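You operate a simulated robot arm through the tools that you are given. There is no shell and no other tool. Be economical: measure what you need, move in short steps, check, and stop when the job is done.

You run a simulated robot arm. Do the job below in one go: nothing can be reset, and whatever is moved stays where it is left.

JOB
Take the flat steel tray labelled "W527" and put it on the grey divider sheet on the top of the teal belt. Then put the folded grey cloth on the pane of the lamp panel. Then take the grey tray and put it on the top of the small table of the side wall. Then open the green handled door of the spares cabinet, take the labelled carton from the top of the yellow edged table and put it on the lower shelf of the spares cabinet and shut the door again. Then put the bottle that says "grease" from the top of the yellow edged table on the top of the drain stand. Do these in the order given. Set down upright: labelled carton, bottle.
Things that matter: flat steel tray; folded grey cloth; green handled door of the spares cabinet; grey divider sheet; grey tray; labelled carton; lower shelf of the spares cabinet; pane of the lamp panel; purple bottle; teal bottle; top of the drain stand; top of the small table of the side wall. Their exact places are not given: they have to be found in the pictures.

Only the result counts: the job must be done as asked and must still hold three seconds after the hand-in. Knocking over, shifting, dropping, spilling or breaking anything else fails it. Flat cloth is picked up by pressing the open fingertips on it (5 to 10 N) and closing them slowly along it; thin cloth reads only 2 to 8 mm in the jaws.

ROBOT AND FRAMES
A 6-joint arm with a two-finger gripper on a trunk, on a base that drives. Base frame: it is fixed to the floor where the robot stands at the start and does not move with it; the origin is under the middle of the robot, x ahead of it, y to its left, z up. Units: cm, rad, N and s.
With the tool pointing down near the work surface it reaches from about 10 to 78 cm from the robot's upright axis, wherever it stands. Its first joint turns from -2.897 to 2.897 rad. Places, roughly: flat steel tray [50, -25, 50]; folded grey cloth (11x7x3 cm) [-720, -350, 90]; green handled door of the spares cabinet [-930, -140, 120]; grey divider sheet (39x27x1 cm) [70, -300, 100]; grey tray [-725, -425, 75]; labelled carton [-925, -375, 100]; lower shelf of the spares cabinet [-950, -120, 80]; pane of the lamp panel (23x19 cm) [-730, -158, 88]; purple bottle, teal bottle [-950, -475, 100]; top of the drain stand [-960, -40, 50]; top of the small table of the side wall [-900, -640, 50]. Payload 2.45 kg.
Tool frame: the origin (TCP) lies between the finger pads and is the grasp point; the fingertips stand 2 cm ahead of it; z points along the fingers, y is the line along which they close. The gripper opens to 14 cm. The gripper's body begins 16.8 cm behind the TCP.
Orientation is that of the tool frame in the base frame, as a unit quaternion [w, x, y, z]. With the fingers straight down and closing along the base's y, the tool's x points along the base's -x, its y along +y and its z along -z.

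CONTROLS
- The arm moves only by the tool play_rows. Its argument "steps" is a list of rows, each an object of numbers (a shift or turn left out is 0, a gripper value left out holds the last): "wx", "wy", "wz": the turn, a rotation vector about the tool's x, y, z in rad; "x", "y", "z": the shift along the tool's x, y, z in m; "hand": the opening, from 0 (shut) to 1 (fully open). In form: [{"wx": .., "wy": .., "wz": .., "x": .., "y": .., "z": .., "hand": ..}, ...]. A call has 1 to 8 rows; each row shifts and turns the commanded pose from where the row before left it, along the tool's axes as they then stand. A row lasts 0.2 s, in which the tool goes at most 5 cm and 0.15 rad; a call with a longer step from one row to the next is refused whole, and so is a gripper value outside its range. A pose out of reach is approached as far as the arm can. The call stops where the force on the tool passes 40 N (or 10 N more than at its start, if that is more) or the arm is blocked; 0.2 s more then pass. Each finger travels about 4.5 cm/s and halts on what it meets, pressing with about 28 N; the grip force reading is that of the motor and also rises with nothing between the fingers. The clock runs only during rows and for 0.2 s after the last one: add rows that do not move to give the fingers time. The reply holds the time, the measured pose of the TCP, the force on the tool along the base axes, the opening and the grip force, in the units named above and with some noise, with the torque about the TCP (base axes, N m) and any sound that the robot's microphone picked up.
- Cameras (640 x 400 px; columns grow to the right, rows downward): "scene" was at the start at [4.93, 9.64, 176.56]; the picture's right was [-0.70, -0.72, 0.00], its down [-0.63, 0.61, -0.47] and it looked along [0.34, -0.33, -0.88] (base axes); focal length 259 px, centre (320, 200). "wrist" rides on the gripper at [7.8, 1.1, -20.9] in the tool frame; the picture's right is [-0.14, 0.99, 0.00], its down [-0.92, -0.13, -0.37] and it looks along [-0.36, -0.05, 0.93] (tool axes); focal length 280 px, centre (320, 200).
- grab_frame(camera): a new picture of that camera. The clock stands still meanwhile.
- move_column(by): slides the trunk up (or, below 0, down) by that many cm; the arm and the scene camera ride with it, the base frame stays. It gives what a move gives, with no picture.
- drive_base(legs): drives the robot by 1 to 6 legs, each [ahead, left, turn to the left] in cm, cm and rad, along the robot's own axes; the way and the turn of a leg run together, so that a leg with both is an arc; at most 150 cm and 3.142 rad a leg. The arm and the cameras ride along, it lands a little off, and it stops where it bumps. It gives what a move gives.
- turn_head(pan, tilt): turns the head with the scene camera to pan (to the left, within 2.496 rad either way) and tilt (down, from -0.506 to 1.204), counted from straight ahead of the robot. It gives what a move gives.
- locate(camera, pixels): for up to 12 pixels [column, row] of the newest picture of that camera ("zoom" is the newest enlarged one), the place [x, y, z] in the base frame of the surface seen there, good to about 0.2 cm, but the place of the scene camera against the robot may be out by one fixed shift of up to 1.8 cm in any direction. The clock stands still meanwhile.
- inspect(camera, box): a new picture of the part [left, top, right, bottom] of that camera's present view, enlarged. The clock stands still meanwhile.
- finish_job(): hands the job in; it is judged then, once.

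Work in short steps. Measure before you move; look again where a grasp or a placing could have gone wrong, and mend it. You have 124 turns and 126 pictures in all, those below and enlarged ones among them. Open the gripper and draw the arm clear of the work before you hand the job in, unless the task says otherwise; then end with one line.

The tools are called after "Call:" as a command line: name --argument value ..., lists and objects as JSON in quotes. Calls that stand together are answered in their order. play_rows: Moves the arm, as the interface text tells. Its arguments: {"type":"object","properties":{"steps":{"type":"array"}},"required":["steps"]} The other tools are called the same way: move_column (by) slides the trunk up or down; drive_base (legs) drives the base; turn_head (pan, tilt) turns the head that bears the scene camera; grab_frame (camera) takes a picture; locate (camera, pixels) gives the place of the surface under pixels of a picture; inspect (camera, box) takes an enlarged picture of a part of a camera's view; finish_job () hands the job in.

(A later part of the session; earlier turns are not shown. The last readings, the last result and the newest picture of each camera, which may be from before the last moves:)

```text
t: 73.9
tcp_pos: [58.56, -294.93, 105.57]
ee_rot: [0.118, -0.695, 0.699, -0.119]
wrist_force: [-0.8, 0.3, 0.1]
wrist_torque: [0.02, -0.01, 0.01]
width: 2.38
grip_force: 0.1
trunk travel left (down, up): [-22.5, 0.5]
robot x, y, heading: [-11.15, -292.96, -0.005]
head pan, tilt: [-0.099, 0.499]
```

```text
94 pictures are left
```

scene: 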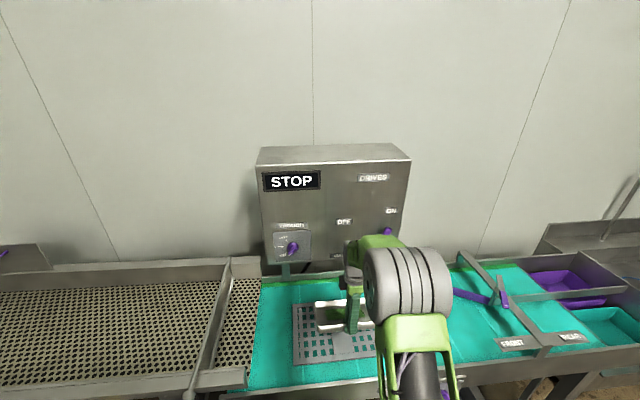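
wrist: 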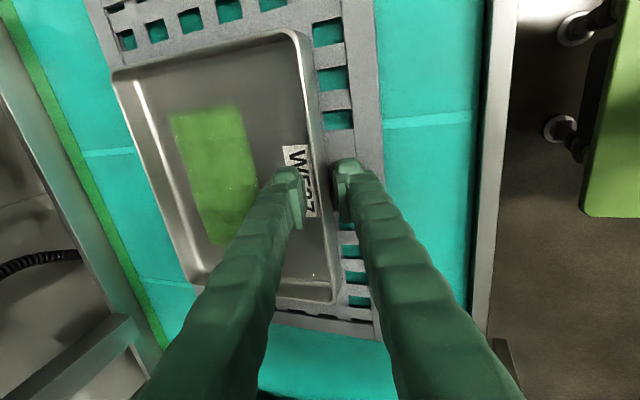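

The tray lies on the sheet. I draw back along the fingers, then drive back from the belt and look toward -x.

Call:
play_rows --steps '[{"z": -0.03}, {"z": -0.04}, {"z": -0.045}, {"z": -0.045}, {"z": -0.02, "wx": -0.11}, {"wx": -0.115}, {"wx": -0.115}, {}]'

Call:
drive_base --legs '[[-45, 0, 0]]'

Call:
turn_head --pan -2.45 --tilt 0.3

Call:
grab_frame --camera "scene"

Call:
turn_head --pan 2.45 --tilt 0.3

Call:
grab_frame --camera "scene"

```text
t: 75.7
tcp_pos: [52.4, -294.94, 122.63]
ee_rot: [-0.001, -0.704, 0.71, 0.001]
wrist_force: [-0.6, 0.2, -0.4]
wrist_torque: [0.0, -0.05, -0.01]
width: 2.38
grip_force: 0.1
trunk travel left (down, up): [-22.5, 0.5]
robot x, y, heading: [-11.47, -292.65, -0.004]
head pan, tilt: [-0.099, 0.499]
```

```text
t: 78.4
tcp_pos: [7.74, -294.62, 122.54]
ee_rot: [-0.001, -0.706, 0.708, 0.001]
wrist_force: [-0.9, 0.0, 0.8]
wrist_torque: [0.0, -0.07, 0.0]
width: 2.39
grip_force: 0.0
trunk travel left (down, up): [-22.5, 0.5]
robot x, y, heading: [-56.03, -293.01, -0.007]
head pan, tilt: [-0.099, 0.499]
```

```text
t: 80.6
tcp_pos: [7.96, -294.59, 122.48]
ee_rot: [-0.002, -0.705, 0.709, 0.002]
wrist_force: [0.2, -0.1, 0.2]
wrist_torque: [-0.02, -0.03, 0.03]
width: 2.4
grip_force: 0.1
trunk travel left (down, up): [-22.5, 0.5]
robot x, y, heading: [-56.19, -292.83, -0.007]
head pan, tilt: [-2.45, 0.3]
```

```text
93 pictures are left
```

scene: 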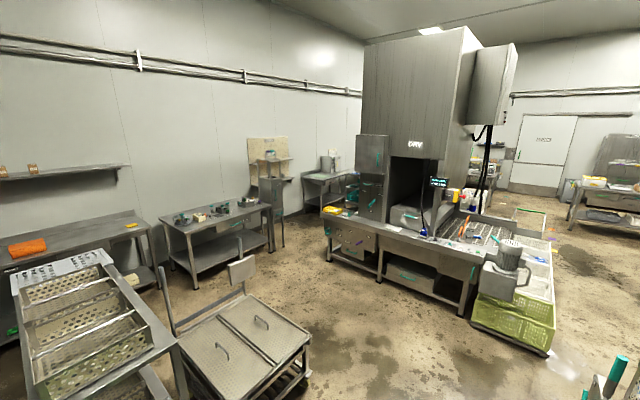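

```text
t: 84.4
tcp_pos: [7.95, -294.55, 122.55]
ee_rot: [-0.001, -0.705, 0.709, 0.002]
wrist_force: [-0.4, -0.7, 0.3]
wrist_torque: [0.02, -0.02, 0.01]
width: 2.36
grip_force: 0.0
trunk travel left (down, up): [-22.5, 0.5]
robot x, y, heading: [-56.05, -292.68, -0.004]
head pan, tilt: [2.45, 0.3]
```

```text
92 pictures are left
```

scene: 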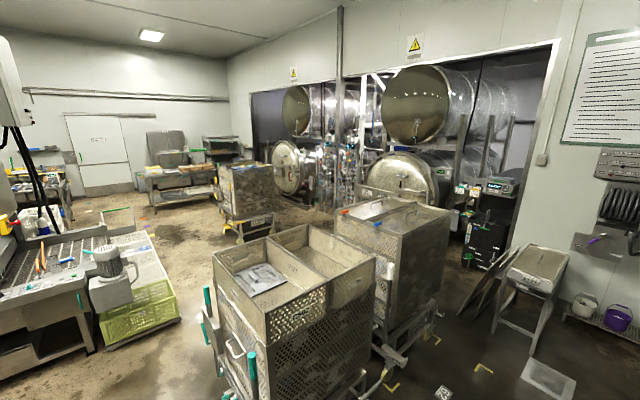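

I measure obstacles along the way to -x: carts, green crates, the machine and the trays.

Call:
locate --camera "scene" --pixels '[[180, 318], [185, 345], [205, 330], [240, 395], [250, 240], [152, 205], [225, 215], [120, 355], [160, 250], [185, 280], [90, 190], [240, 190]]'

Call:
turn_head --pan -2.45 --tilt 0.3

Call:
grab_frame --camera "scene"

Call:
locate --camera "scene" --pixels '[[545, 352], [480, 320], [310, 345], [460, 310], [330, 255], [290, 390], [590, 390], [385, 275], [590, 200], [550, 180], [240, 290], [575, 225]]'

```text
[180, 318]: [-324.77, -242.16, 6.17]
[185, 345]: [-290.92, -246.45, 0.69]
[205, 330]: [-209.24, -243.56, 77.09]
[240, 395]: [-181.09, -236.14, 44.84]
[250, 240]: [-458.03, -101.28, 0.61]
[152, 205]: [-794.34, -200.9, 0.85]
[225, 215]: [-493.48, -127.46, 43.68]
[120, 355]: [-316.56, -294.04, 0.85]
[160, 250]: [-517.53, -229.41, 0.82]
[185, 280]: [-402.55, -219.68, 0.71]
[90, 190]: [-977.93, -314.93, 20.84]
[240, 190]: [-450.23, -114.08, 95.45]
```

```text
t: 88.3
tcp_pos: [7.79, -294.52, 122.49]
ee_rot: [-0.001, -0.706, 0.709, 0.001]
wrist_force: [-1.0, -1.1, 0.9]
wrist_torque: [0.01, -0.01, -0.04]
width: 2.38
grip_force: 0.1
trunk travel left (down, up): [-22.5, 0.5]
robot x, y, heading: [-55.96, -292.81, -0.011]
head pan, tilt: [-2.45, 0.3]
```

```text
91 pictures are left
```

scene: 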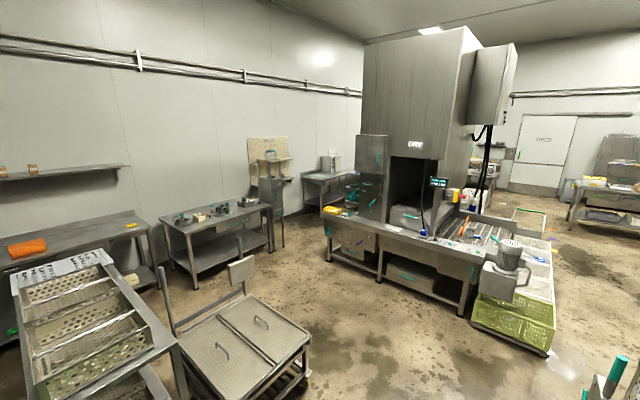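

```text
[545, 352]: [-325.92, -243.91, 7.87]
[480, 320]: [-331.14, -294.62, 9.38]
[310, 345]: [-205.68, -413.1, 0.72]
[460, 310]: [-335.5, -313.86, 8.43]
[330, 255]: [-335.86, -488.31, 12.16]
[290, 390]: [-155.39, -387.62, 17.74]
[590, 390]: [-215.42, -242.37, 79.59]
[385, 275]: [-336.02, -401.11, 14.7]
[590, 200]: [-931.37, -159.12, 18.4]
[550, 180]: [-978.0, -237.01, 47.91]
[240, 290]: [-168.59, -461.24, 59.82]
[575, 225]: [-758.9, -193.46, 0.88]
```

The way: past the cart (handles at x≈-210,y≈-242), through the gap at x≈-265 to y≈-190, then along -x. I drive heading +y first so the arm stays clear of both.

Call:
drive_base --legs '[[0, 0, 1.571], [-10, 0, 0], [0, 105, 0], [0, 104, 0], [113, 0, 0], [0, 0, 1.571]]'

Call:
turn_head --pan 0.15 --tilt 0.25

Call:
grab_frame --camera "scene"

```text
t: 120.6
tcp_pos: [-327.9, -186.26, 122.48]
ee_rot: [0.002, 0.711, 0.703, 0.001]
wrist_force: [-0.4, 0.3, 0.4]
wrist_torque: [0.02, 0.02, 0.02]
width: 2.39
grip_force: 0.1
trunk travel left (down, up): [-22.5, 0.5]
robot x, y, heading: [-264.12, -188.68, 3.13]
head pan, tilt: [-2.45, 0.3]
```

```text
t: 122.9
tcp_pos: [-328.02, -186.27, 122.6]
ee_rot: [0.002, 0.71, 0.704, 0.001]
wrist_force: [0.0, 1.0, 0.5]
wrist_torque: [0.0, -0.03, -0.03]
width: 2.39
grip_force: 0.1
trunk travel left (down, up): [-22.5, 0.5]
robot x, y, heading: [-264.36, -188.75, 3.127]
head pan, tilt: [0.15, 0.25]
```

```text
90 pictures are left
```

scene: 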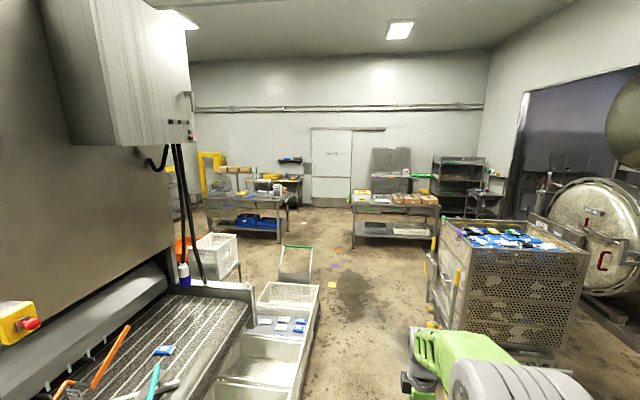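

Two tables ahead: left one and right one. I measure them, the crates and the cart before driving on.

Call:
locate --camera "scene" --pixels '[[310, 290], [300, 250], [435, 310], [460, 340], [280, 205], [290, 235], [352, 205], [438, 208], [440, 260], [215, 245], [360, 240], [430, 240]]'

Call:
inspect --camera "scene" --box '[180, 130, 540, 270]'

```text
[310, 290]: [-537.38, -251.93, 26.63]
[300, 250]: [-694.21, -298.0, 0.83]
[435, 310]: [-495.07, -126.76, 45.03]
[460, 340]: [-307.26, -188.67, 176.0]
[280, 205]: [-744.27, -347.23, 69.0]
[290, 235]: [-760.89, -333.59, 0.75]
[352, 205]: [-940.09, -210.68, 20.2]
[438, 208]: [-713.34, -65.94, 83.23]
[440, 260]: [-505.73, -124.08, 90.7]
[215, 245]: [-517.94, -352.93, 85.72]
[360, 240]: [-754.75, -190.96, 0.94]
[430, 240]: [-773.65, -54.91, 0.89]
```

```text
1.78 times, centred on (360, 200) of scene
```

zoom: 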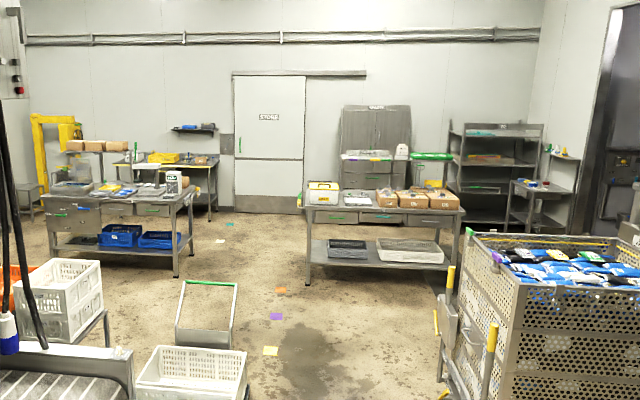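

The path at y≈-188 is clear by about 55 cm on each side. I drive on to x≈-575 and look at the two tables.

Call:
drive_base --legs '[[105, 0, 0.01], [105, 0, 0], [100, 0, 0]]'

Call:
turn_head --pan -0.15 --tilt 0.45

Call:
grab_frame --camera "scene"

Call:
turn_head --pan 0.9 --tilt 0.4

Call:
grab_frame --camera "scene"

```text
t: 138.2
tcp_pos: [-638.58, -188.03, 122.51]
ee_rot: [0.001, 0.704, 0.71, 0.001]
wrist_force: [-0.1, 0.4, -0.4]
wrist_torque: [0.01, 0.01, 0.0]
width: 2.39
grip_force: 0.0
trunk travel left (down, up): [-22.5, 0.5]
robot x, y, heading: [-574.45, -188.99, -3.13]
head pan, tilt: [0.15, 0.25]
```

```text
t: 139.0
tcp_pos: [-638.49, -187.96, 122.56]
ee_rot: [0.001, 0.704, 0.71, 0.001]
wrist_force: [0.2, -0.4, -0.4]
wrist_torque: [-0.03, 0.01, 0.0]
width: 2.37
grip_force: 0.1
trunk travel left (down, up): [-22.5, 0.5]
robot x, y, heading: [-574.94, -188.99, -3.131]
head pan, tilt: [-0.15, 0.45]
```

```text
88 pictures are left
```

scene: 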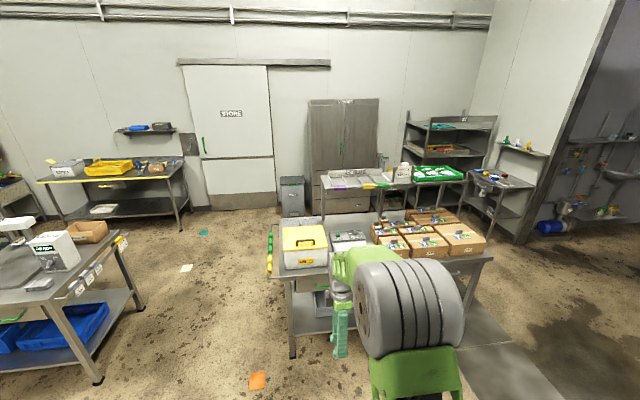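

```text
t: 140.3
tcp_pos: [-638.47, -188.04, 122.51]
ee_rot: [0.001, 0.704, 0.711, 0.001]
wrist_force: [1.1, -0.1, 0.4]
wrist_torque: [-0.03, -0.02, -0.03]
width: 2.39
grip_force: 0.1
trunk travel left (down, up): [-22.5, 0.5]
robot x, y, heading: [-574.47, -188.61, -3.134]
head pan, tilt: [0.901, 0.4]
```

```text
87 pictures are left
```

scene: 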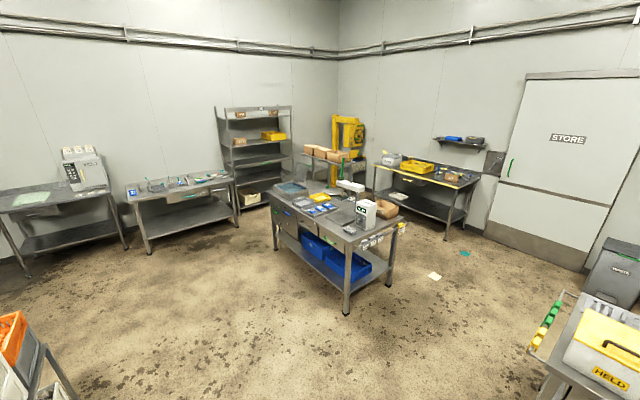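

The centre table (340,220) should hold cloth and grey tray; the yellow-edged table is behind it (430,180). I enlarge these.

Call:
inspect --camera "scene" --box '[260, 150, 420, 260]'

Call:
locate --camera "scene" --pixels '[[390, 195], [345, 210], [367, 212], [320, 185], [290, 190], [400, 232], [275, 215], [345, 300], [320, 155], [380, 165], [470, 185], [395, 160]]'

Call:
inspect --camera "scene" --box '[280, 110, 500, 250]'

```text
3.64 times, centred on (340, 205) of scene
```

zoom: 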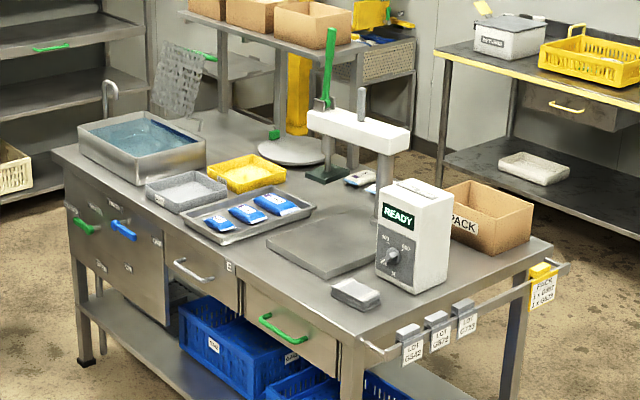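

```text
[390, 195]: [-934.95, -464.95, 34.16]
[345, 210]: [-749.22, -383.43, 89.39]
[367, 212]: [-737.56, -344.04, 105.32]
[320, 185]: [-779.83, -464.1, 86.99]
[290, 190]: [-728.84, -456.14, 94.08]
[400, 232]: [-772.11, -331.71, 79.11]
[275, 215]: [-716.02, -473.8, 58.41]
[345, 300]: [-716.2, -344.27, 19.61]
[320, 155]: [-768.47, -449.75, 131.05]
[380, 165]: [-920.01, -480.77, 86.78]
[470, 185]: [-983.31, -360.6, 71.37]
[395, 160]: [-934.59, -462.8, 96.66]
```

```text
2.86 times, centred on (390, 180) of scene
```

zoom: 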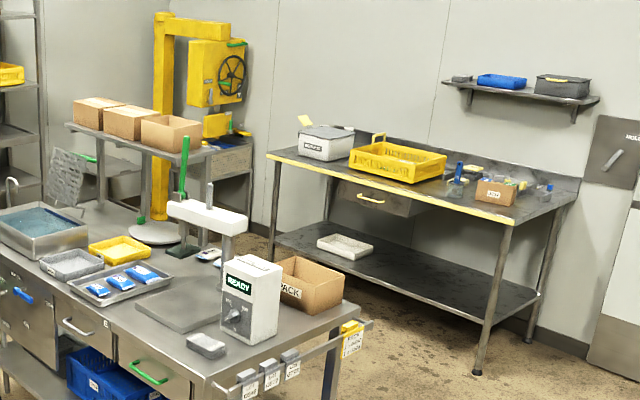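

The cloth is at the near corner of the centre table. Before driving there I check the orange crate's cart on my left.

Call:
turn_head --pan 1.5 --tilt 0.75

Call:
grab_frame --camera "scene"

Call:
locate --camera "scene" --pixels '[[200, 200], [260, 250], [320, 150], [300, 100], [220, 120], [180, 300], [150, 100], [320, 250]]'

```text
t: 141.3
tcp_pos: [-638.47, -188.05, 122.55]
ee_rot: [0.001, 0.703, 0.711, 0.002]
wrist_force: [0.7, -0.1, -0.3]
wrist_torque: [0.02, -0.01, -0.03]
width: 2.37
grip_force: 0.0
trunk travel left (down, up): [-22.5, 0.5]
robot x, y, heading: [-574.48, -188.97, -3.134]
head pan, tilt: [1.499, 0.75]
```

```text
84 pictures are left
```

scene: 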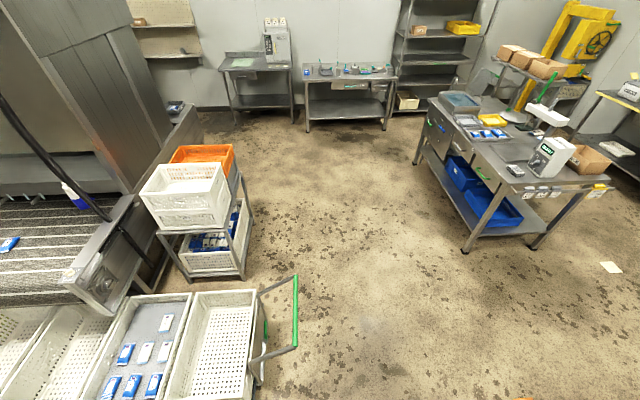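

```text
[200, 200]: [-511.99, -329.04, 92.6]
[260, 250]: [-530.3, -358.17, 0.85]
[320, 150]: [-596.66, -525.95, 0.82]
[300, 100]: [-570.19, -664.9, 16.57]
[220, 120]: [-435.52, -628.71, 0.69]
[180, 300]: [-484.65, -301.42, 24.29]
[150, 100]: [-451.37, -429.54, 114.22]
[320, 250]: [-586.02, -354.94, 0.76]
```

Handle at x≈-560; going past at x<-615 is clear. I drive to about (-640,-350) facing the centre table.

Call:
drive_base --legs '[[45, 30, 0], [20, 131, 0]]'

Call:
turn_head --pan 0.3 --tilt 0.75

Call:
grab_frame --camera "scene"

Call:
grab_frame --camera "wrist"

```text
t: 155.8
tcp_pos: [-701.9, -349.08, 122.46]
ee_rot: [0.001, 0.705, 0.709, 0.001]
wrist_force: [0.6, -0.1, -0.5]
wrist_torque: [-0.01, 0.03, 0.01]
width: 2.37
grip_force: 0.1
trunk travel left (down, up): [-22.5, 0.5]
robot x, y, heading: [-638.33, -350.47, -3.135]
head pan, tilt: [1.499, 0.75]
```

```text
t: 157.2
tcp_pos: [-701.89, -349.19, 122.59]
ee_rot: [0.001, 0.705, 0.709, 0.001]
wrist_force: [-0.5, -0.1, -0.4]
wrist_torque: [-0.02, -0.03, -0.01]
width: 2.38
grip_force: 0.1
trunk travel left (down, up): [-22.5, 0.5]
robot x, y, heading: [-637.69, -350.17, -3.134]
head pan, tilt: [0.3, 0.75]
```

```text
83 pictures are left
```

scene: 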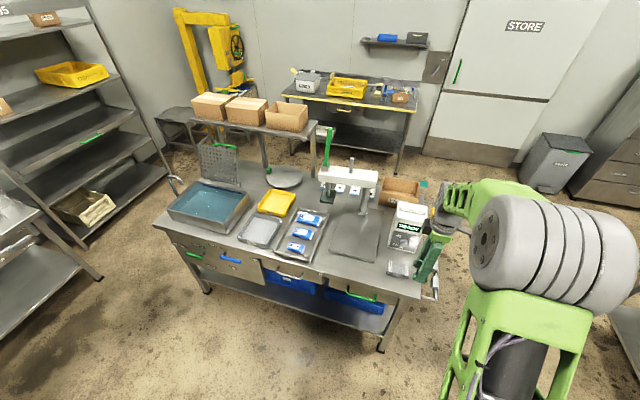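

```text
82 pictures are left
```

wrist: 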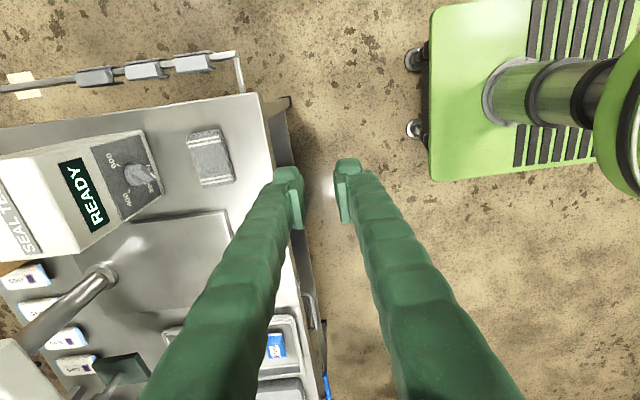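

The cloth is at (210,157) in the wrist picture; I measure it, the nearby rail and the table edge. The grey tray seems to be at (262,232) of the scene picture.

Call:
locate --camera "wrist" --pixels '[[187, 138], [222, 130], [235, 180], [202, 187], [210, 157], [255, 150], [200, 65], [130, 150], [240, 60]]'

Call:
locate --camera "scene" --pixels '[[262, 232], [246, 240], [272, 245], [280, 222], [255, 222], [305, 240], [210, 205], [275, 205], [350, 235], [405, 272]]'

Call:
inspect --camera "wrist" --box '[140, 90, 300, 210]'

Call:
inspect --camera "scene" --box '[160, 150, 380, 300]'

```text
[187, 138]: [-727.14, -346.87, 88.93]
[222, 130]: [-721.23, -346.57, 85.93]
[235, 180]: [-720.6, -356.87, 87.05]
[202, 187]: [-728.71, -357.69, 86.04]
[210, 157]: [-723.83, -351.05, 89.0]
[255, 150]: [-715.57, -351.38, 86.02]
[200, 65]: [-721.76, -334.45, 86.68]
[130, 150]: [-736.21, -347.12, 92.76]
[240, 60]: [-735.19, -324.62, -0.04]
```

```text
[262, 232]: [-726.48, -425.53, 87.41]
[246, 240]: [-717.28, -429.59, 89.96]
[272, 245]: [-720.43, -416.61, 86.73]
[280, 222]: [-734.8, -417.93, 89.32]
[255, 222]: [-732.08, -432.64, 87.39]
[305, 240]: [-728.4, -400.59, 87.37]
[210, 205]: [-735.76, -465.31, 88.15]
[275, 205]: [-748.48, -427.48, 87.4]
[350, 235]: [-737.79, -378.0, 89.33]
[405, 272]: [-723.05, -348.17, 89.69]
```

```text
3.33 times, centred on (220, 150) of wrist
```

zoom: 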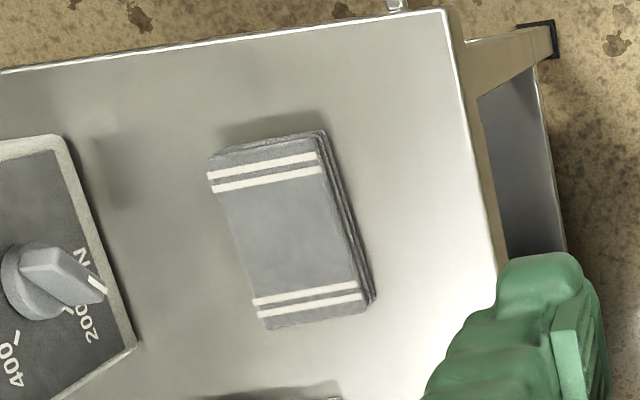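

```text
2.67 times, centred on (270, 225) of scene
```

zoom: 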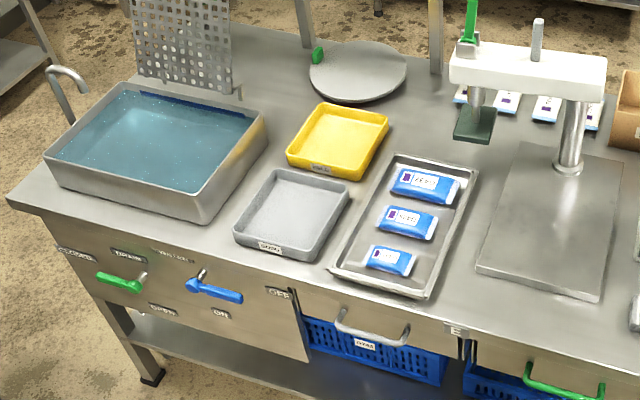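

Grey tray confirmed at about (-726,-425), cloth block centre (-724,-351.7), top 89, table 86. I drive 20 cm closer and open the fingers to 9.5 cm.

Call:
drive_base --legs '[[20, 2, 0]]'

Call:
play_rows --steps '[{"hand": 0.68}, {}, {}, {}]'

Call:
grab_frame --camera "wrist"

```text
t: 158.8
tcp_pos: [-721.95, -351.19, 122.46]
ee_rot: [0.002, 0.705, 0.709, 0.002]
wrist_force: [-0.3, 0.3, -0.1]
wrist_torque: [0.01, -0.04, -0.01]
width: 2.37
grip_force: 0.1
trunk travel left (down, up): [-22.5, 0.5]
robot x, y, heading: [-658.08, -352.6, -3.139]
head pan, tilt: [0.3, 0.75]
```

```text
t: 159.8
tcp_pos: [-721.89, -351.22, 122.51]
ee_rot: [0.001, 0.705, 0.709, 0.001]
wrist_force: [0.6, -0.4, 0.5]
wrist_torque: [-0.01, 0.0, 0.0]
width: 9.52
grip_force: 0.1
trunk travel left (down, up): [-22.5, 0.5]
robot x, y, heading: [-658.23, -352.8, -3.139]
head pan, tilt: [0.3, 0.75]
```

```text
79 pictures are left
```

wrist: 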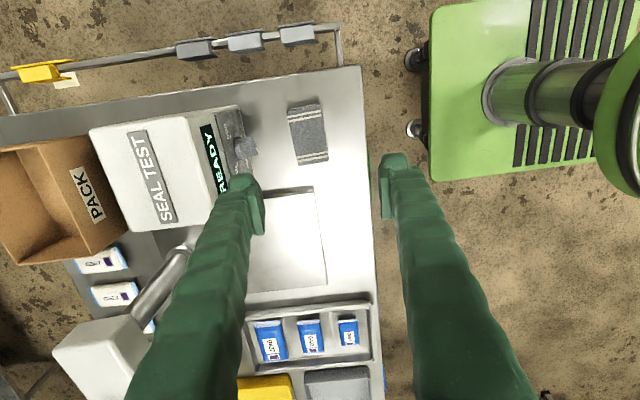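

Call:
locate --camera "wrist" --pixels '[[289, 112], [319, 106], [326, 158], [300, 162], [308, 135], [250, 145], [240, 112], [235, 190], [345, 135]]'

```text
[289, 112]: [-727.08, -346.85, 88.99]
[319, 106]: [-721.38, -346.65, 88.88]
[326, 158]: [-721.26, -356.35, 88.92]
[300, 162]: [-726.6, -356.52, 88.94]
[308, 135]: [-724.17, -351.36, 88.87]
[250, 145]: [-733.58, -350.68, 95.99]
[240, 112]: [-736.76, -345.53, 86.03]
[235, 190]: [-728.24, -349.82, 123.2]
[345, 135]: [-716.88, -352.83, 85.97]
```

Cloth centre (-724.1,-351.6), knob of the seal tester at x≈-733. I centre, narrow to 8.8 cm and descend to TCP z≈89.

Call:
play_rows --steps '[{"x": -0.004, "y": -0.022, "hand": 0.63}, {"z": 0.048}, {"z": 0.048}, {"z": 0.048}, {"z": 0.048}, {"z": 0.048}, {"z": 0.048}, {}]'

Call:
grab_frame --camera "wrist"

```text
t: 161.6
tcp_pos: [-724.1, -351.7, 93.83]
ee_rot: [0.001, 0.706, 0.709, 0.002]
wrist_force: [0.3, -0.3, -0.3]
wrist_torque: [0.03, 0.03, -0.02]
width: 8.8
grip_force: 0.0
trunk travel left (down, up): [-22.5, 0.5]
robot x, y, heading: [-658.24, -352.58, -3.139]
head pan, tilt: [0.3, 0.75]
```

```text
78 pictures are left
```

wrist: 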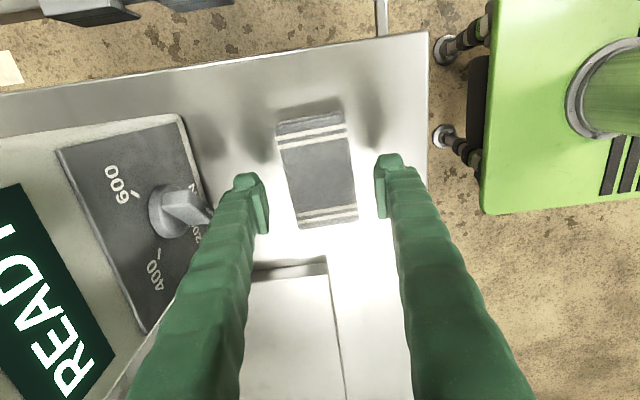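

The fingers straddle the cloth. I descend 5.1 cm, close slowly and lift a little.

Call:
play_rows --steps '[{"z": 0.035}, {"z": 0.016}, {"hand": 0.5}, {"hand": 0.4}, {"hand": 0.3}, {"hand": 0.2}, {"hand": 0.1}, {"hand": 0.0}]'

Call:
play_rows --steps '[{}, {}, {"z": -0.02}, {"z": -0.03}, {}]'

Call:
grab_frame --camera "wrist"

```text
t: 163.4
tcp_pos: [-724.13, -351.58, 88.66]
ee_rot: [0.001, 0.705, 0.709, 0.001]
wrist_force: [0.8, 0.5, 0.2]
wrist_torque: [0.02, 0.0, -0.02]
width: 6.41
grip_force: 28.2
trunk travel left (down, up): [-22.5, 0.5]
robot x, y, heading: [-658.43, -352.43, -3.139]
head pan, tilt: [0.3, 0.75]
```

```text
t: 164.6
tcp_pos: [-724.04, -351.52, 93.49]
ee_rot: [0.0, 0.705, 0.709, 0.001]
wrist_force: [0.8, -0.1, -0.4]
wrist_torque: [0.02, -0.03, -0.01]
width: 6.4
grip_force: 28.2
trunk travel left (down, up): [-22.5, 0.5]
robot x, y, heading: [-657.86, -352.56, -3.134]
head pan, tilt: [0.3, 0.75]
```

```text
77 pictures are left
```

wrist: 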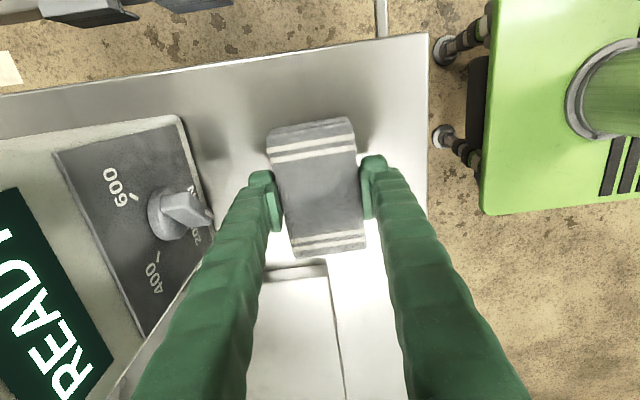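

The cloth is held. I lift it to z≈120, drive back and to y≈-165, and look at the right table.

Call:
play_rows --steps '[{"z": -0.048}, {"z": -0.048}, {"z": -0.048}, {"z": -0.048}, {"z": -0.048}, {"z": -0.04}, {}]'

Call:
drive_base --legs '[[-30, 0, 0], [0, -95, 0], [0, -92, 0]]'

Call:
turn_head --pan 0.0 --tilt 0.75

Call:
grab_frame --camera "scene"

Call:
grab_frame --camera "wrist"

```text
t: 166.2
tcp_pos: [-724.21, -351.74, 121.49]
ee_rot: [0.001, 0.705, 0.709, 0.001]
wrist_force: [-0.4, -0.2, -0.3]
wrist_torque: [-0.04, -0.02, 0.0]
width: 6.39
grip_force: 27.5
trunk travel left (down, up): [-22.5, 0.5]
robot x, y, heading: [-658.02, -352.69, -3.142]
head pan, tilt: [0.3, 0.75]
```

```text
t: 184.4
tcp_pos: [-696.68, -165.83, 121.52]
ee_rot: [0.001, 0.703, 0.711, 0.001]
wrist_force: [0.5, 0.8, -0.6]
wrist_torque: [0.01, 0.02, -0.01]
width: 6.36
grip_force: 28.3
trunk travel left (down, up): [-22.5, 0.5]
robot x, y, heading: [-630.34, -166.16, -3.126]
head pan, tilt: [0.3, 0.75]
```

```text
t: 185.2
tcp_pos: [-696.7, -165.87, 121.6]
ee_rot: [0.002, 0.702, 0.712, 0.001]
wrist_force: [-0.1, 0.1, -0.2]
wrist_torque: [0.0, -0.01, 0.02]
width: 6.35
grip_force: 27.7
trunk travel left (down, up): [-22.5, 0.5]
robot x, y, heading: [-630.59, -165.95, -3.127]
head pan, tilt: [0.0, 0.75]
```

```text
76 pictures are left
```

scene: 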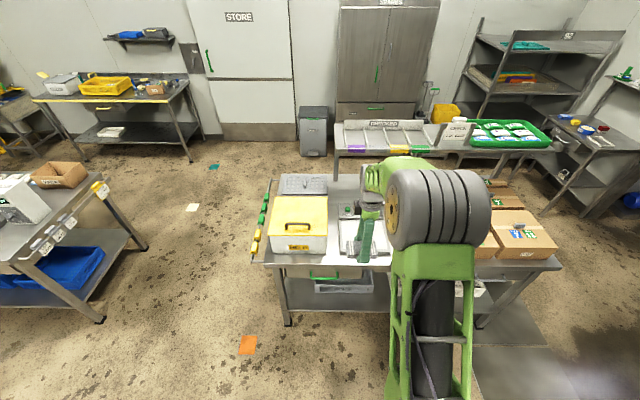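

```text
75 pictures are left
```

wrist: 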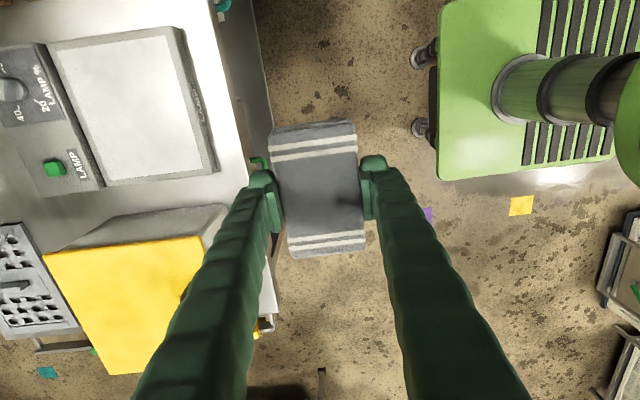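

The lamp panel's white pane is at (130,105) in the wrist picture. I measure it and the case beside it.

Call:
locate --camera "wrist" --pixels '[[55, 50], [175, 32], [212, 170], [100, 182], [130, 110], [180, 80], [215, 120], [190, 240], [230, 150], [55, 165], [205, 150], [215, 215]]'

```text
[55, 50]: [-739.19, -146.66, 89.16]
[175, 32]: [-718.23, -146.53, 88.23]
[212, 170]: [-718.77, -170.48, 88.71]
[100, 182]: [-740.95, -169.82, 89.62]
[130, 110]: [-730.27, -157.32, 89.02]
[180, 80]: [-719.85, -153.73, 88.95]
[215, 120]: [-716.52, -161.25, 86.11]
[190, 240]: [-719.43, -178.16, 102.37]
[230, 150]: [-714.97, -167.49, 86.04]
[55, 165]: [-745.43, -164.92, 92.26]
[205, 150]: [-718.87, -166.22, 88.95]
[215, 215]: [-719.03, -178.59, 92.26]
```

Pane: x -739…-719, y -170…-147, z≈88.9. I drive 31 cm ahead and 7.6 cm right, then check.

Call:
drive_base --legs '[[31, -7.2, 0]]'

Call:
grab_frame --camera "wrist"

```text
t: 187.4
tcp_pos: [-727.71, -158.96, 121.6]
ee_rot: [0.001, 0.703, 0.711, 0.002]
wrist_force: [-0.5, 0.0, -0.3]
wrist_torque: [0.0, -0.06, 0.03]
width: 6.34
grip_force: 28.5
trunk travel left (down, up): [-22.5, 0.5]
robot x, y, heading: [-661.82, -159.47, -3.135]
head pan, tilt: [0.0, 0.75]
```

```text
74 pictures are left
```

wrist: 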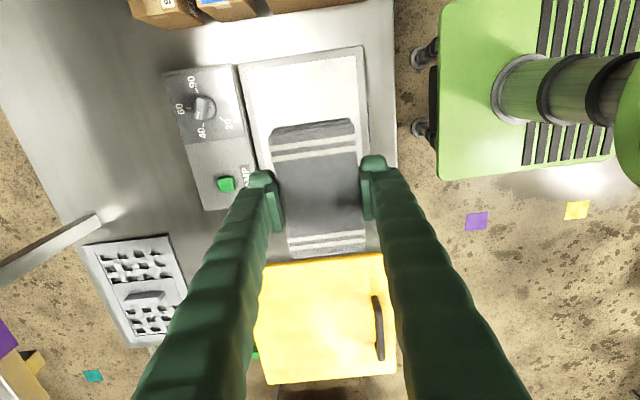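

Shift -2.1 x, +0.8 y and descend to just above the pane.

Call:
play_rows --steps '[{"x": 0.008, "y": -0.021}, {"z": 0.048}, {"z": 0.048}, {"z": 0.048}, {"z": 0.048}, {"z": 0.048}, {"z": 0.04}, {}]'

Call:
grab_frame --camera "wrist"

```text
t: 189.2
tcp_pos: [-729.81, -158.31, 93.52]
ee_rot: [0.001, 0.703, 0.711, 0.002]
wrist_force: [0.3, -1.2, -0.7]
wrist_torque: [-0.01, -0.03, 0.02]
width: 6.37
grip_force: 28.2
trunk travel left (down, up): [-22.5, 0.5]
robot x, y, heading: [-661.68, -159.5, -3.132]
head pan, tilt: [0.0, 0.75]
```

```text
73 pictures are left
```

wrist: 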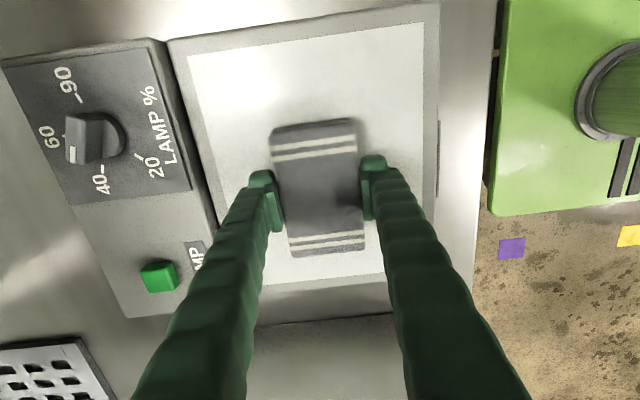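

Centred over the pane. I lower 1.7 cm, check for contact and open.

Call:
play_rows --steps '[{"z": 0.012}, {"z": 0.004}, {"z": 0.002}, {}]'

Call:
play_rows --steps '[{"hand": 0.5}, {"hand": 0.58}, {"hand": 0.62}, {}, {"z": -0.03}, {"z": -0.04}, {"z": -0.045}, {"z": -0.045}]'

Call:
grab_frame --camera "wrist"

```text
t: 190.2
tcp_pos: [-729.79, -158.35, 91.71]
ee_rot: [0.001, 0.703, 0.711, 0.001]
wrist_force: [0.3, -0.2, -1.4]
wrist_torque: [-0.01, 0.0, -0.02]
width: 6.33
grip_force: 28.5
trunk travel left (down, up): [-22.5, 0.5]
robot x, y, heading: [-661.72, -158.96, -3.135]
head pan, tilt: [0.0, 0.75]
```

```text
t: 192.0
tcp_pos: [-729.63, -158.17, 107.86]
ee_rot: [0.001, 0.703, 0.711, 0.001]
wrist_force: [-0.3, -0.4, -0.4]
wrist_torque: [0.01, 0.04, 0.04]
width: 8.67
grip_force: 0.2
trunk travel left (down, up): [-22.5, 0.5]
robot x, y, heading: [-661.92, -159.32, -3.132]
head pan, tilt: [0.0, 0.75]
```

```text
72 pictures are left
```

wrist: 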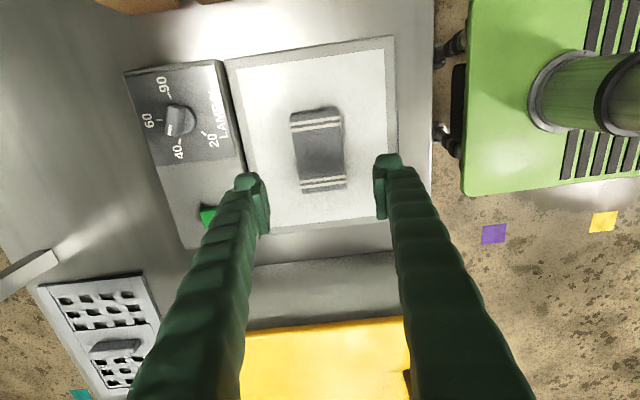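

The cloth lies on the pane. Next the grey tray: I rise, drive back and along to y≈-424, and take a look.

Call:
play_rows --steps '[{"z": -0.045}, {"z": -0.045}, {"z": -0.045}, {"hand": 0.35}, {}, {}]'

Call:
drive_base --legs '[[-30, 0, 0], [0, 90, 0], [0, 90, 0], [0, 86, 0], [22, 0, 0]]'

Call:
grab_frame --camera "wrist"

Call:
turn_head --pan 0.5 --tilt 0.5

Call:
grab_frame --camera "scene"

```text
t: 193.4
tcp_pos: [-729.77, -158.18, 121.26]
ee_rot: [0.001, 0.703, 0.711, 0.002]
wrist_force: [0.0, -0.4, -0.1]
wrist_torque: [0.02, -0.04, 0.0]
width: 4.87
grip_force: 0.2
trunk travel left (down, up): [-22.5, 0.5]
robot x, y, heading: [-661.91, -159.64, -3.133]
head pan, tilt: [0.0, 0.75]
```

```text
t: 220.0
tcp_pos: [-716.77, -425.98, 121.18]
ee_rot: [0.001, 0.7, 0.714, 0.001]
wrist_force: [0.3, -0.3, -0.7]
wrist_torque: [-0.02, -0.06, -0.03]
width: 4.92
grip_force: 0.1
trunk travel left (down, up): [-22.5, 0.5]
robot x, y, heading: [-648.56, -426.47, -3.124]
head pan, tilt: [0.0, 0.75]
```

```text
71 pictures are left
```

wrist: 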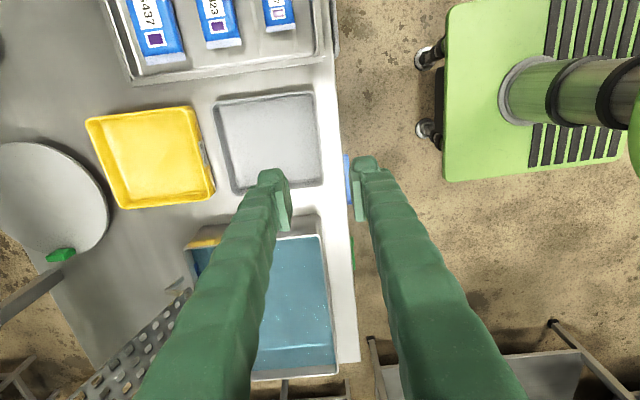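

```text
t: 220.9
tcp_pos: [-716.8, -425.88, 121.27]
ee_rot: [0.001, 0.7, 0.714, 0.0]
wrist_force: [-0.3, 0.4, 0.2]
wrist_torque: [-0.01, -0.01, -0.01]
width: 4.9
grip_force: 0.1
trunk travel left (down, up): [-22.5, 0.5]
robot x, y, heading: [-648.79, -426.65, -3.124]
head pan, tilt: [0.499, 0.499]
```

```text
70 pictures are left
```

scene: 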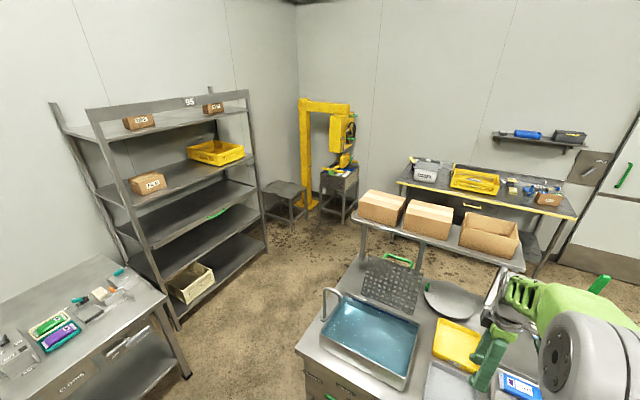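

The low small table is at (285,190). I measure it and the grey tray's rim from the wrist camera.

Call:
locate --camera "scene" --pixels '[[263, 187], [280, 181], [305, 190], [290, 199], [284, 190], [340, 180], [300, 215], [265, 250], [350, 215]]'

Call:
locate --camera "wrist" --pixels '[[215, 102], [312, 92], [321, 185], [233, 192], [270, 140], [318, 140], [332, 140], [314, 120], [310, 120], [300, 225], [270, 85], [210, 170]]'

Call:
inspect --camera "wrist" --box '[200, 70, 360, 210]'

Call:
inspect --camera "scene" --box '[230, 160, 380, 260]'

```text
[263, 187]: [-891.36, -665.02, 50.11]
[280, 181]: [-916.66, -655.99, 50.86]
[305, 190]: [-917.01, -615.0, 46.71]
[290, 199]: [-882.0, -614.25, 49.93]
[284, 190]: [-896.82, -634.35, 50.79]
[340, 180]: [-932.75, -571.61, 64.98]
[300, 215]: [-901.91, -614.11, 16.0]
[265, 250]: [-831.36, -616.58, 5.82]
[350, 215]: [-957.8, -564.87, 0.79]
```

```text
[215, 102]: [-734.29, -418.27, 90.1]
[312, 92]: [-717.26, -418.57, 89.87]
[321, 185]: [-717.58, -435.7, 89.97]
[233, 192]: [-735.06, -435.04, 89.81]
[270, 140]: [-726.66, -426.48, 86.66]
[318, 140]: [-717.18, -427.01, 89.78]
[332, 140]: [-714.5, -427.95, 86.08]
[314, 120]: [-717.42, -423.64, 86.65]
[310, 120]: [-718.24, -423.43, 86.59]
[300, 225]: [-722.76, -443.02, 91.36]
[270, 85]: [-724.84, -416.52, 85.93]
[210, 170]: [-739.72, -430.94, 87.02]
```

```text
2.86 times, centred on (280, 140) of wrist
```

zoom: 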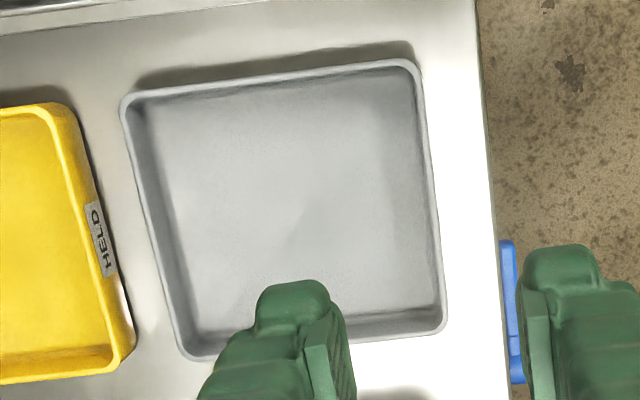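

```text
4.00 times, centred on (305, 210) of scene
```

zoom: 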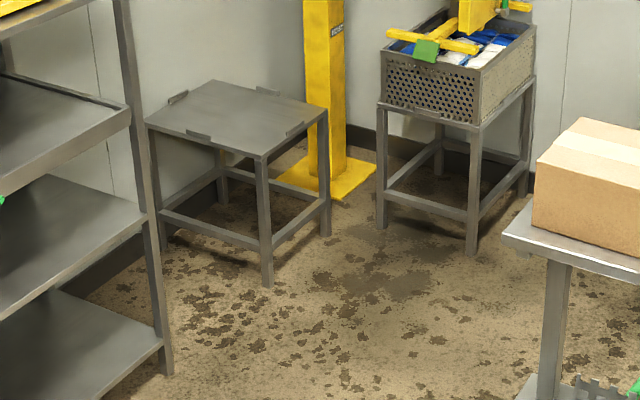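

Small table: top z≈50.5, x -920…-881, y -665…-614. Grey tray: rim x -735…-717.3, y -435.5…-418.3, rim z 90, floor 86.6. I descend over its near rim at (-717.6,-427).

Call:
play_rows --steps '[{"x": -0.011, "y": -0.008}, {"z": 0.048}, {"z": 0.048}, {"z": 0.048}, {"z": 0.048}, {"z": 0.048}, {"z": 0.03}, {}]'

Call:
grab_frame --camera "wrist"

```text
t: 222.7
tcp_pos: [-717.34, -427.19, 94.28]
ee_rot: [0.002, 0.701, 0.714, 0.001]
wrist_force: [-0.5, -0.3, 0.9]
wrist_torque: [0.0, 0.01, 0.0]
width: 4.89
grip_force: 0.1
trunk travel left (down, up): [-22.5, 0.5]
robot x, y, heading: [-648.47, -426.8, -3.126]
head pan, tilt: [0.499, 0.499]
```

```text
67 pictures are left
```

wrist: 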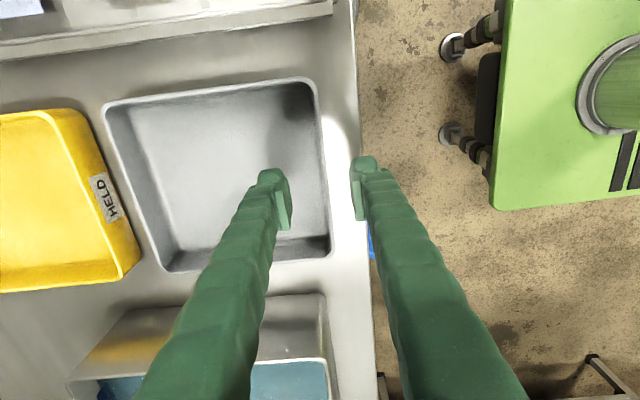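

The fingers straddle the rim. I go down 5 cm and close slowly, then lift 1.5 cm to test.

Call:
play_rows --steps '[{"z": 0.035}, {"z": 0.015}, {"hand": 0.2}, {"hand": 0.1}, {"hand": 0.0}, {}, {}, {}]'

Call:
play_rows --steps '[{"z": -0.01}, {"z": -0.015}, {}, {}]'

Call:
grab_frame --camera "wrist"

```text
t: 224.5
tcp_pos: [-717.29, -427.15, 89.26]
ee_rot: [0.001, 0.7, 0.714, 0.0]
wrist_force: [-0.7, -0.2, 1.0]
wrist_torque: [-0.01, 0.01, -0.07]
width: 0.59
grip_force: 28.5
trunk travel left (down, up): [-22.5, 0.5]
robot x, y, heading: [-648.43, -426.64, -3.122]
head pan, tilt: [0.499, 0.499]
```

```text
t: 225.5
tcp_pos: [-717.3, -427.15, 91.75]
ee_rot: [0.001, 0.7, 0.714, 0.001]
wrist_force: [-0.3, -0.6, -2.4]
wrist_torque: [0.02, -0.11, 0.03]
width: 0.61
grip_force: 28.3
trunk travel left (down, up): [-22.5, 0.5]
robot x, y, heading: [-648.66, -426.67, -3.121]
head pan, tilt: [0.499, 0.499]
```

```text
66 pictures are left
```

wrist: 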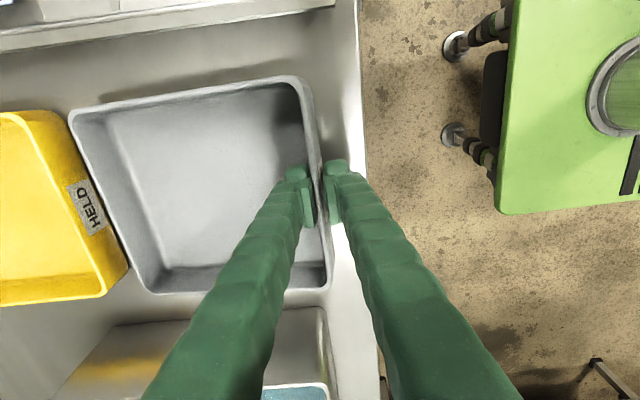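

The tray is held (≈2 N). I lift it clear and measure the corridor between the centre table and the side-wall furniture.

Call:
play_rows --steps '[{"z": -0.04}, {"z": -0.048}, {"z": -0.048}, {"z": -0.048}, {"z": -0.048}, {"z": -0.048}, {}]'

Call:
locate --camera "scene" --pixels '[[165, 297], [187, 370], [178, 325], [265, 250], [250, 100], [325, 295], [300, 345], [320, 205], [345, 218], [330, 185], [390, 225], [303, 205]]'

Call:
grab_frame --camera "wrist"

```text
t: 227.1
tcp_pos: [-717.57, -427.24, 119.81]
ee_rot: [0.002, 0.701, 0.713, 0.002]
wrist_force: [-0.3, 0.1, -1.7]
wrist_torque: [-0.01, -0.16, -0.01]
width: 0.6
grip_force: 28.2
trunk travel left (down, up): [-22.5, 0.5]
robot x, y, heading: [-648.45, -426.57, -3.122]
head pan, tilt: [0.499, 0.499]
```

```text
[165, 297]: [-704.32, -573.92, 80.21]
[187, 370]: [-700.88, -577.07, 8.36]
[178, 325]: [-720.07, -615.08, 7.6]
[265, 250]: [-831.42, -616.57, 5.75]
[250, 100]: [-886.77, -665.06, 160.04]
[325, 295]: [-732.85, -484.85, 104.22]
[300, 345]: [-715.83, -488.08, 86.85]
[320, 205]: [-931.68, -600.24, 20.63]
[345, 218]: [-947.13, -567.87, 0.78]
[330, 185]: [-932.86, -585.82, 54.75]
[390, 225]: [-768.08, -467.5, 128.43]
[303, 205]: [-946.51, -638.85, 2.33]
```

```text
65 pictures are left
```

wrist: 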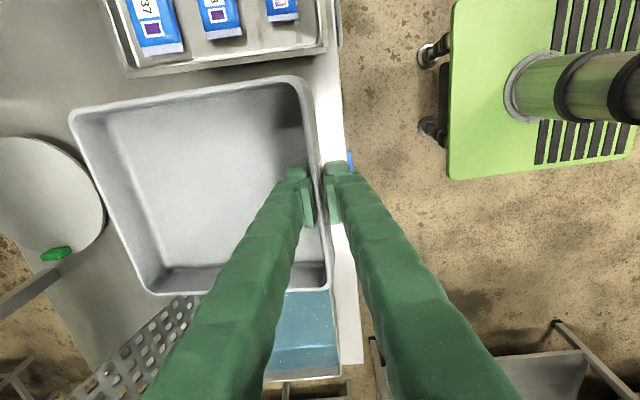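

The corridor is about 87 cm wide at x≈-705. I measure my own base plate to be sure.

Call:
locate --camera "wrist" --pixels '[[450, 176], [455, 8], [625, 155], [430, 125], [430, 55], [310, 280], [150, 288], [75, 115], [300, 80]]'

Call:
turn_head --pan 0.9 --tilt 0.9

Call:
grab_frame --camera "scene"

```text
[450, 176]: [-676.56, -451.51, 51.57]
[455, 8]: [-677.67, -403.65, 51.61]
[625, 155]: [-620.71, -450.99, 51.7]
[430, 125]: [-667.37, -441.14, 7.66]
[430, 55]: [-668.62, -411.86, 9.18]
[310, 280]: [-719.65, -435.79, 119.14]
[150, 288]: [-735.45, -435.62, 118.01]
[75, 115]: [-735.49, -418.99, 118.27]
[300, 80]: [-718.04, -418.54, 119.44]
```

```text
t: 228.0
tcp_pos: [-717.44, -427.07, 119.81]
ee_rot: [0.002, 0.7, 0.714, 0.002]
wrist_force: [-1.0, 0.4, -2.7]
wrist_torque: [0.04, -0.14, -0.01]
width: 0.6
grip_force: 28.1
trunk travel left (down, up): [-22.5, 0.5]
robot x, y, heading: [-648.63, -426.57, -3.123]
head pan, tilt: [0.901, 0.901]
```

```text
64 pictures are left
```

scene: 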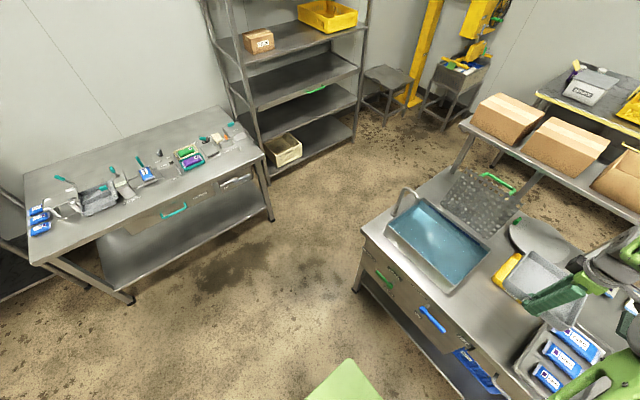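

The base plate is 56×48 cm, so the corridor fits. I drive back, left, and through the corridor to about (-818,-531).

Call:
drive_base --legs '[[-30, 0, -0.019], [0, 104, 0], [100, 0, 0], [99, 0, 0]]'

Call:
turn_head --pan 0.6 --tilt 0.7

Call:
grab_frame --camera "scene"

```text
t: 248.6
tcp_pos: [-885.98, -529.42, 119.73]
ee_rot: [0.002, 0.708, 0.706, 0.002]
wrist_force: [-0.1, -0.4, -0.3]
wrist_torque: [0.01, -0.12, 0.0]
width: 0.6
grip_force: 27.9
trunk travel left (down, up): [-22.5, 0.5]
robot x, y, heading: [-816.79, -530.09, 3.138]
head pan, tilt: [0.901, 0.901]
```

```text
t: 249.4
tcp_pos: [-885.99, -529.39, 119.85]
ee_rot: [0.001, 0.708, 0.706, 0.001]
wrist_force: [-0.4, 1.1, -0.8]
wrist_torque: [0.02, -0.16, -0.02]
width: 0.61
grip_force: 28.2
trunk travel left (down, up): [-22.5, 0.5]
robot x, y, heading: [-817.18, -530.26, 3.137]
head pan, tilt: [0.6, 0.7]
```

```text
63 pictures are left
```

scene: 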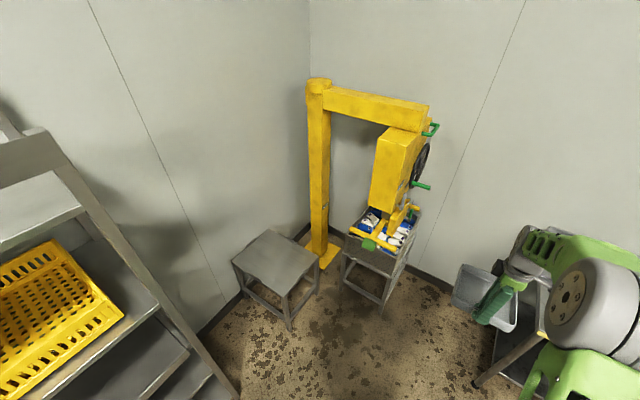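

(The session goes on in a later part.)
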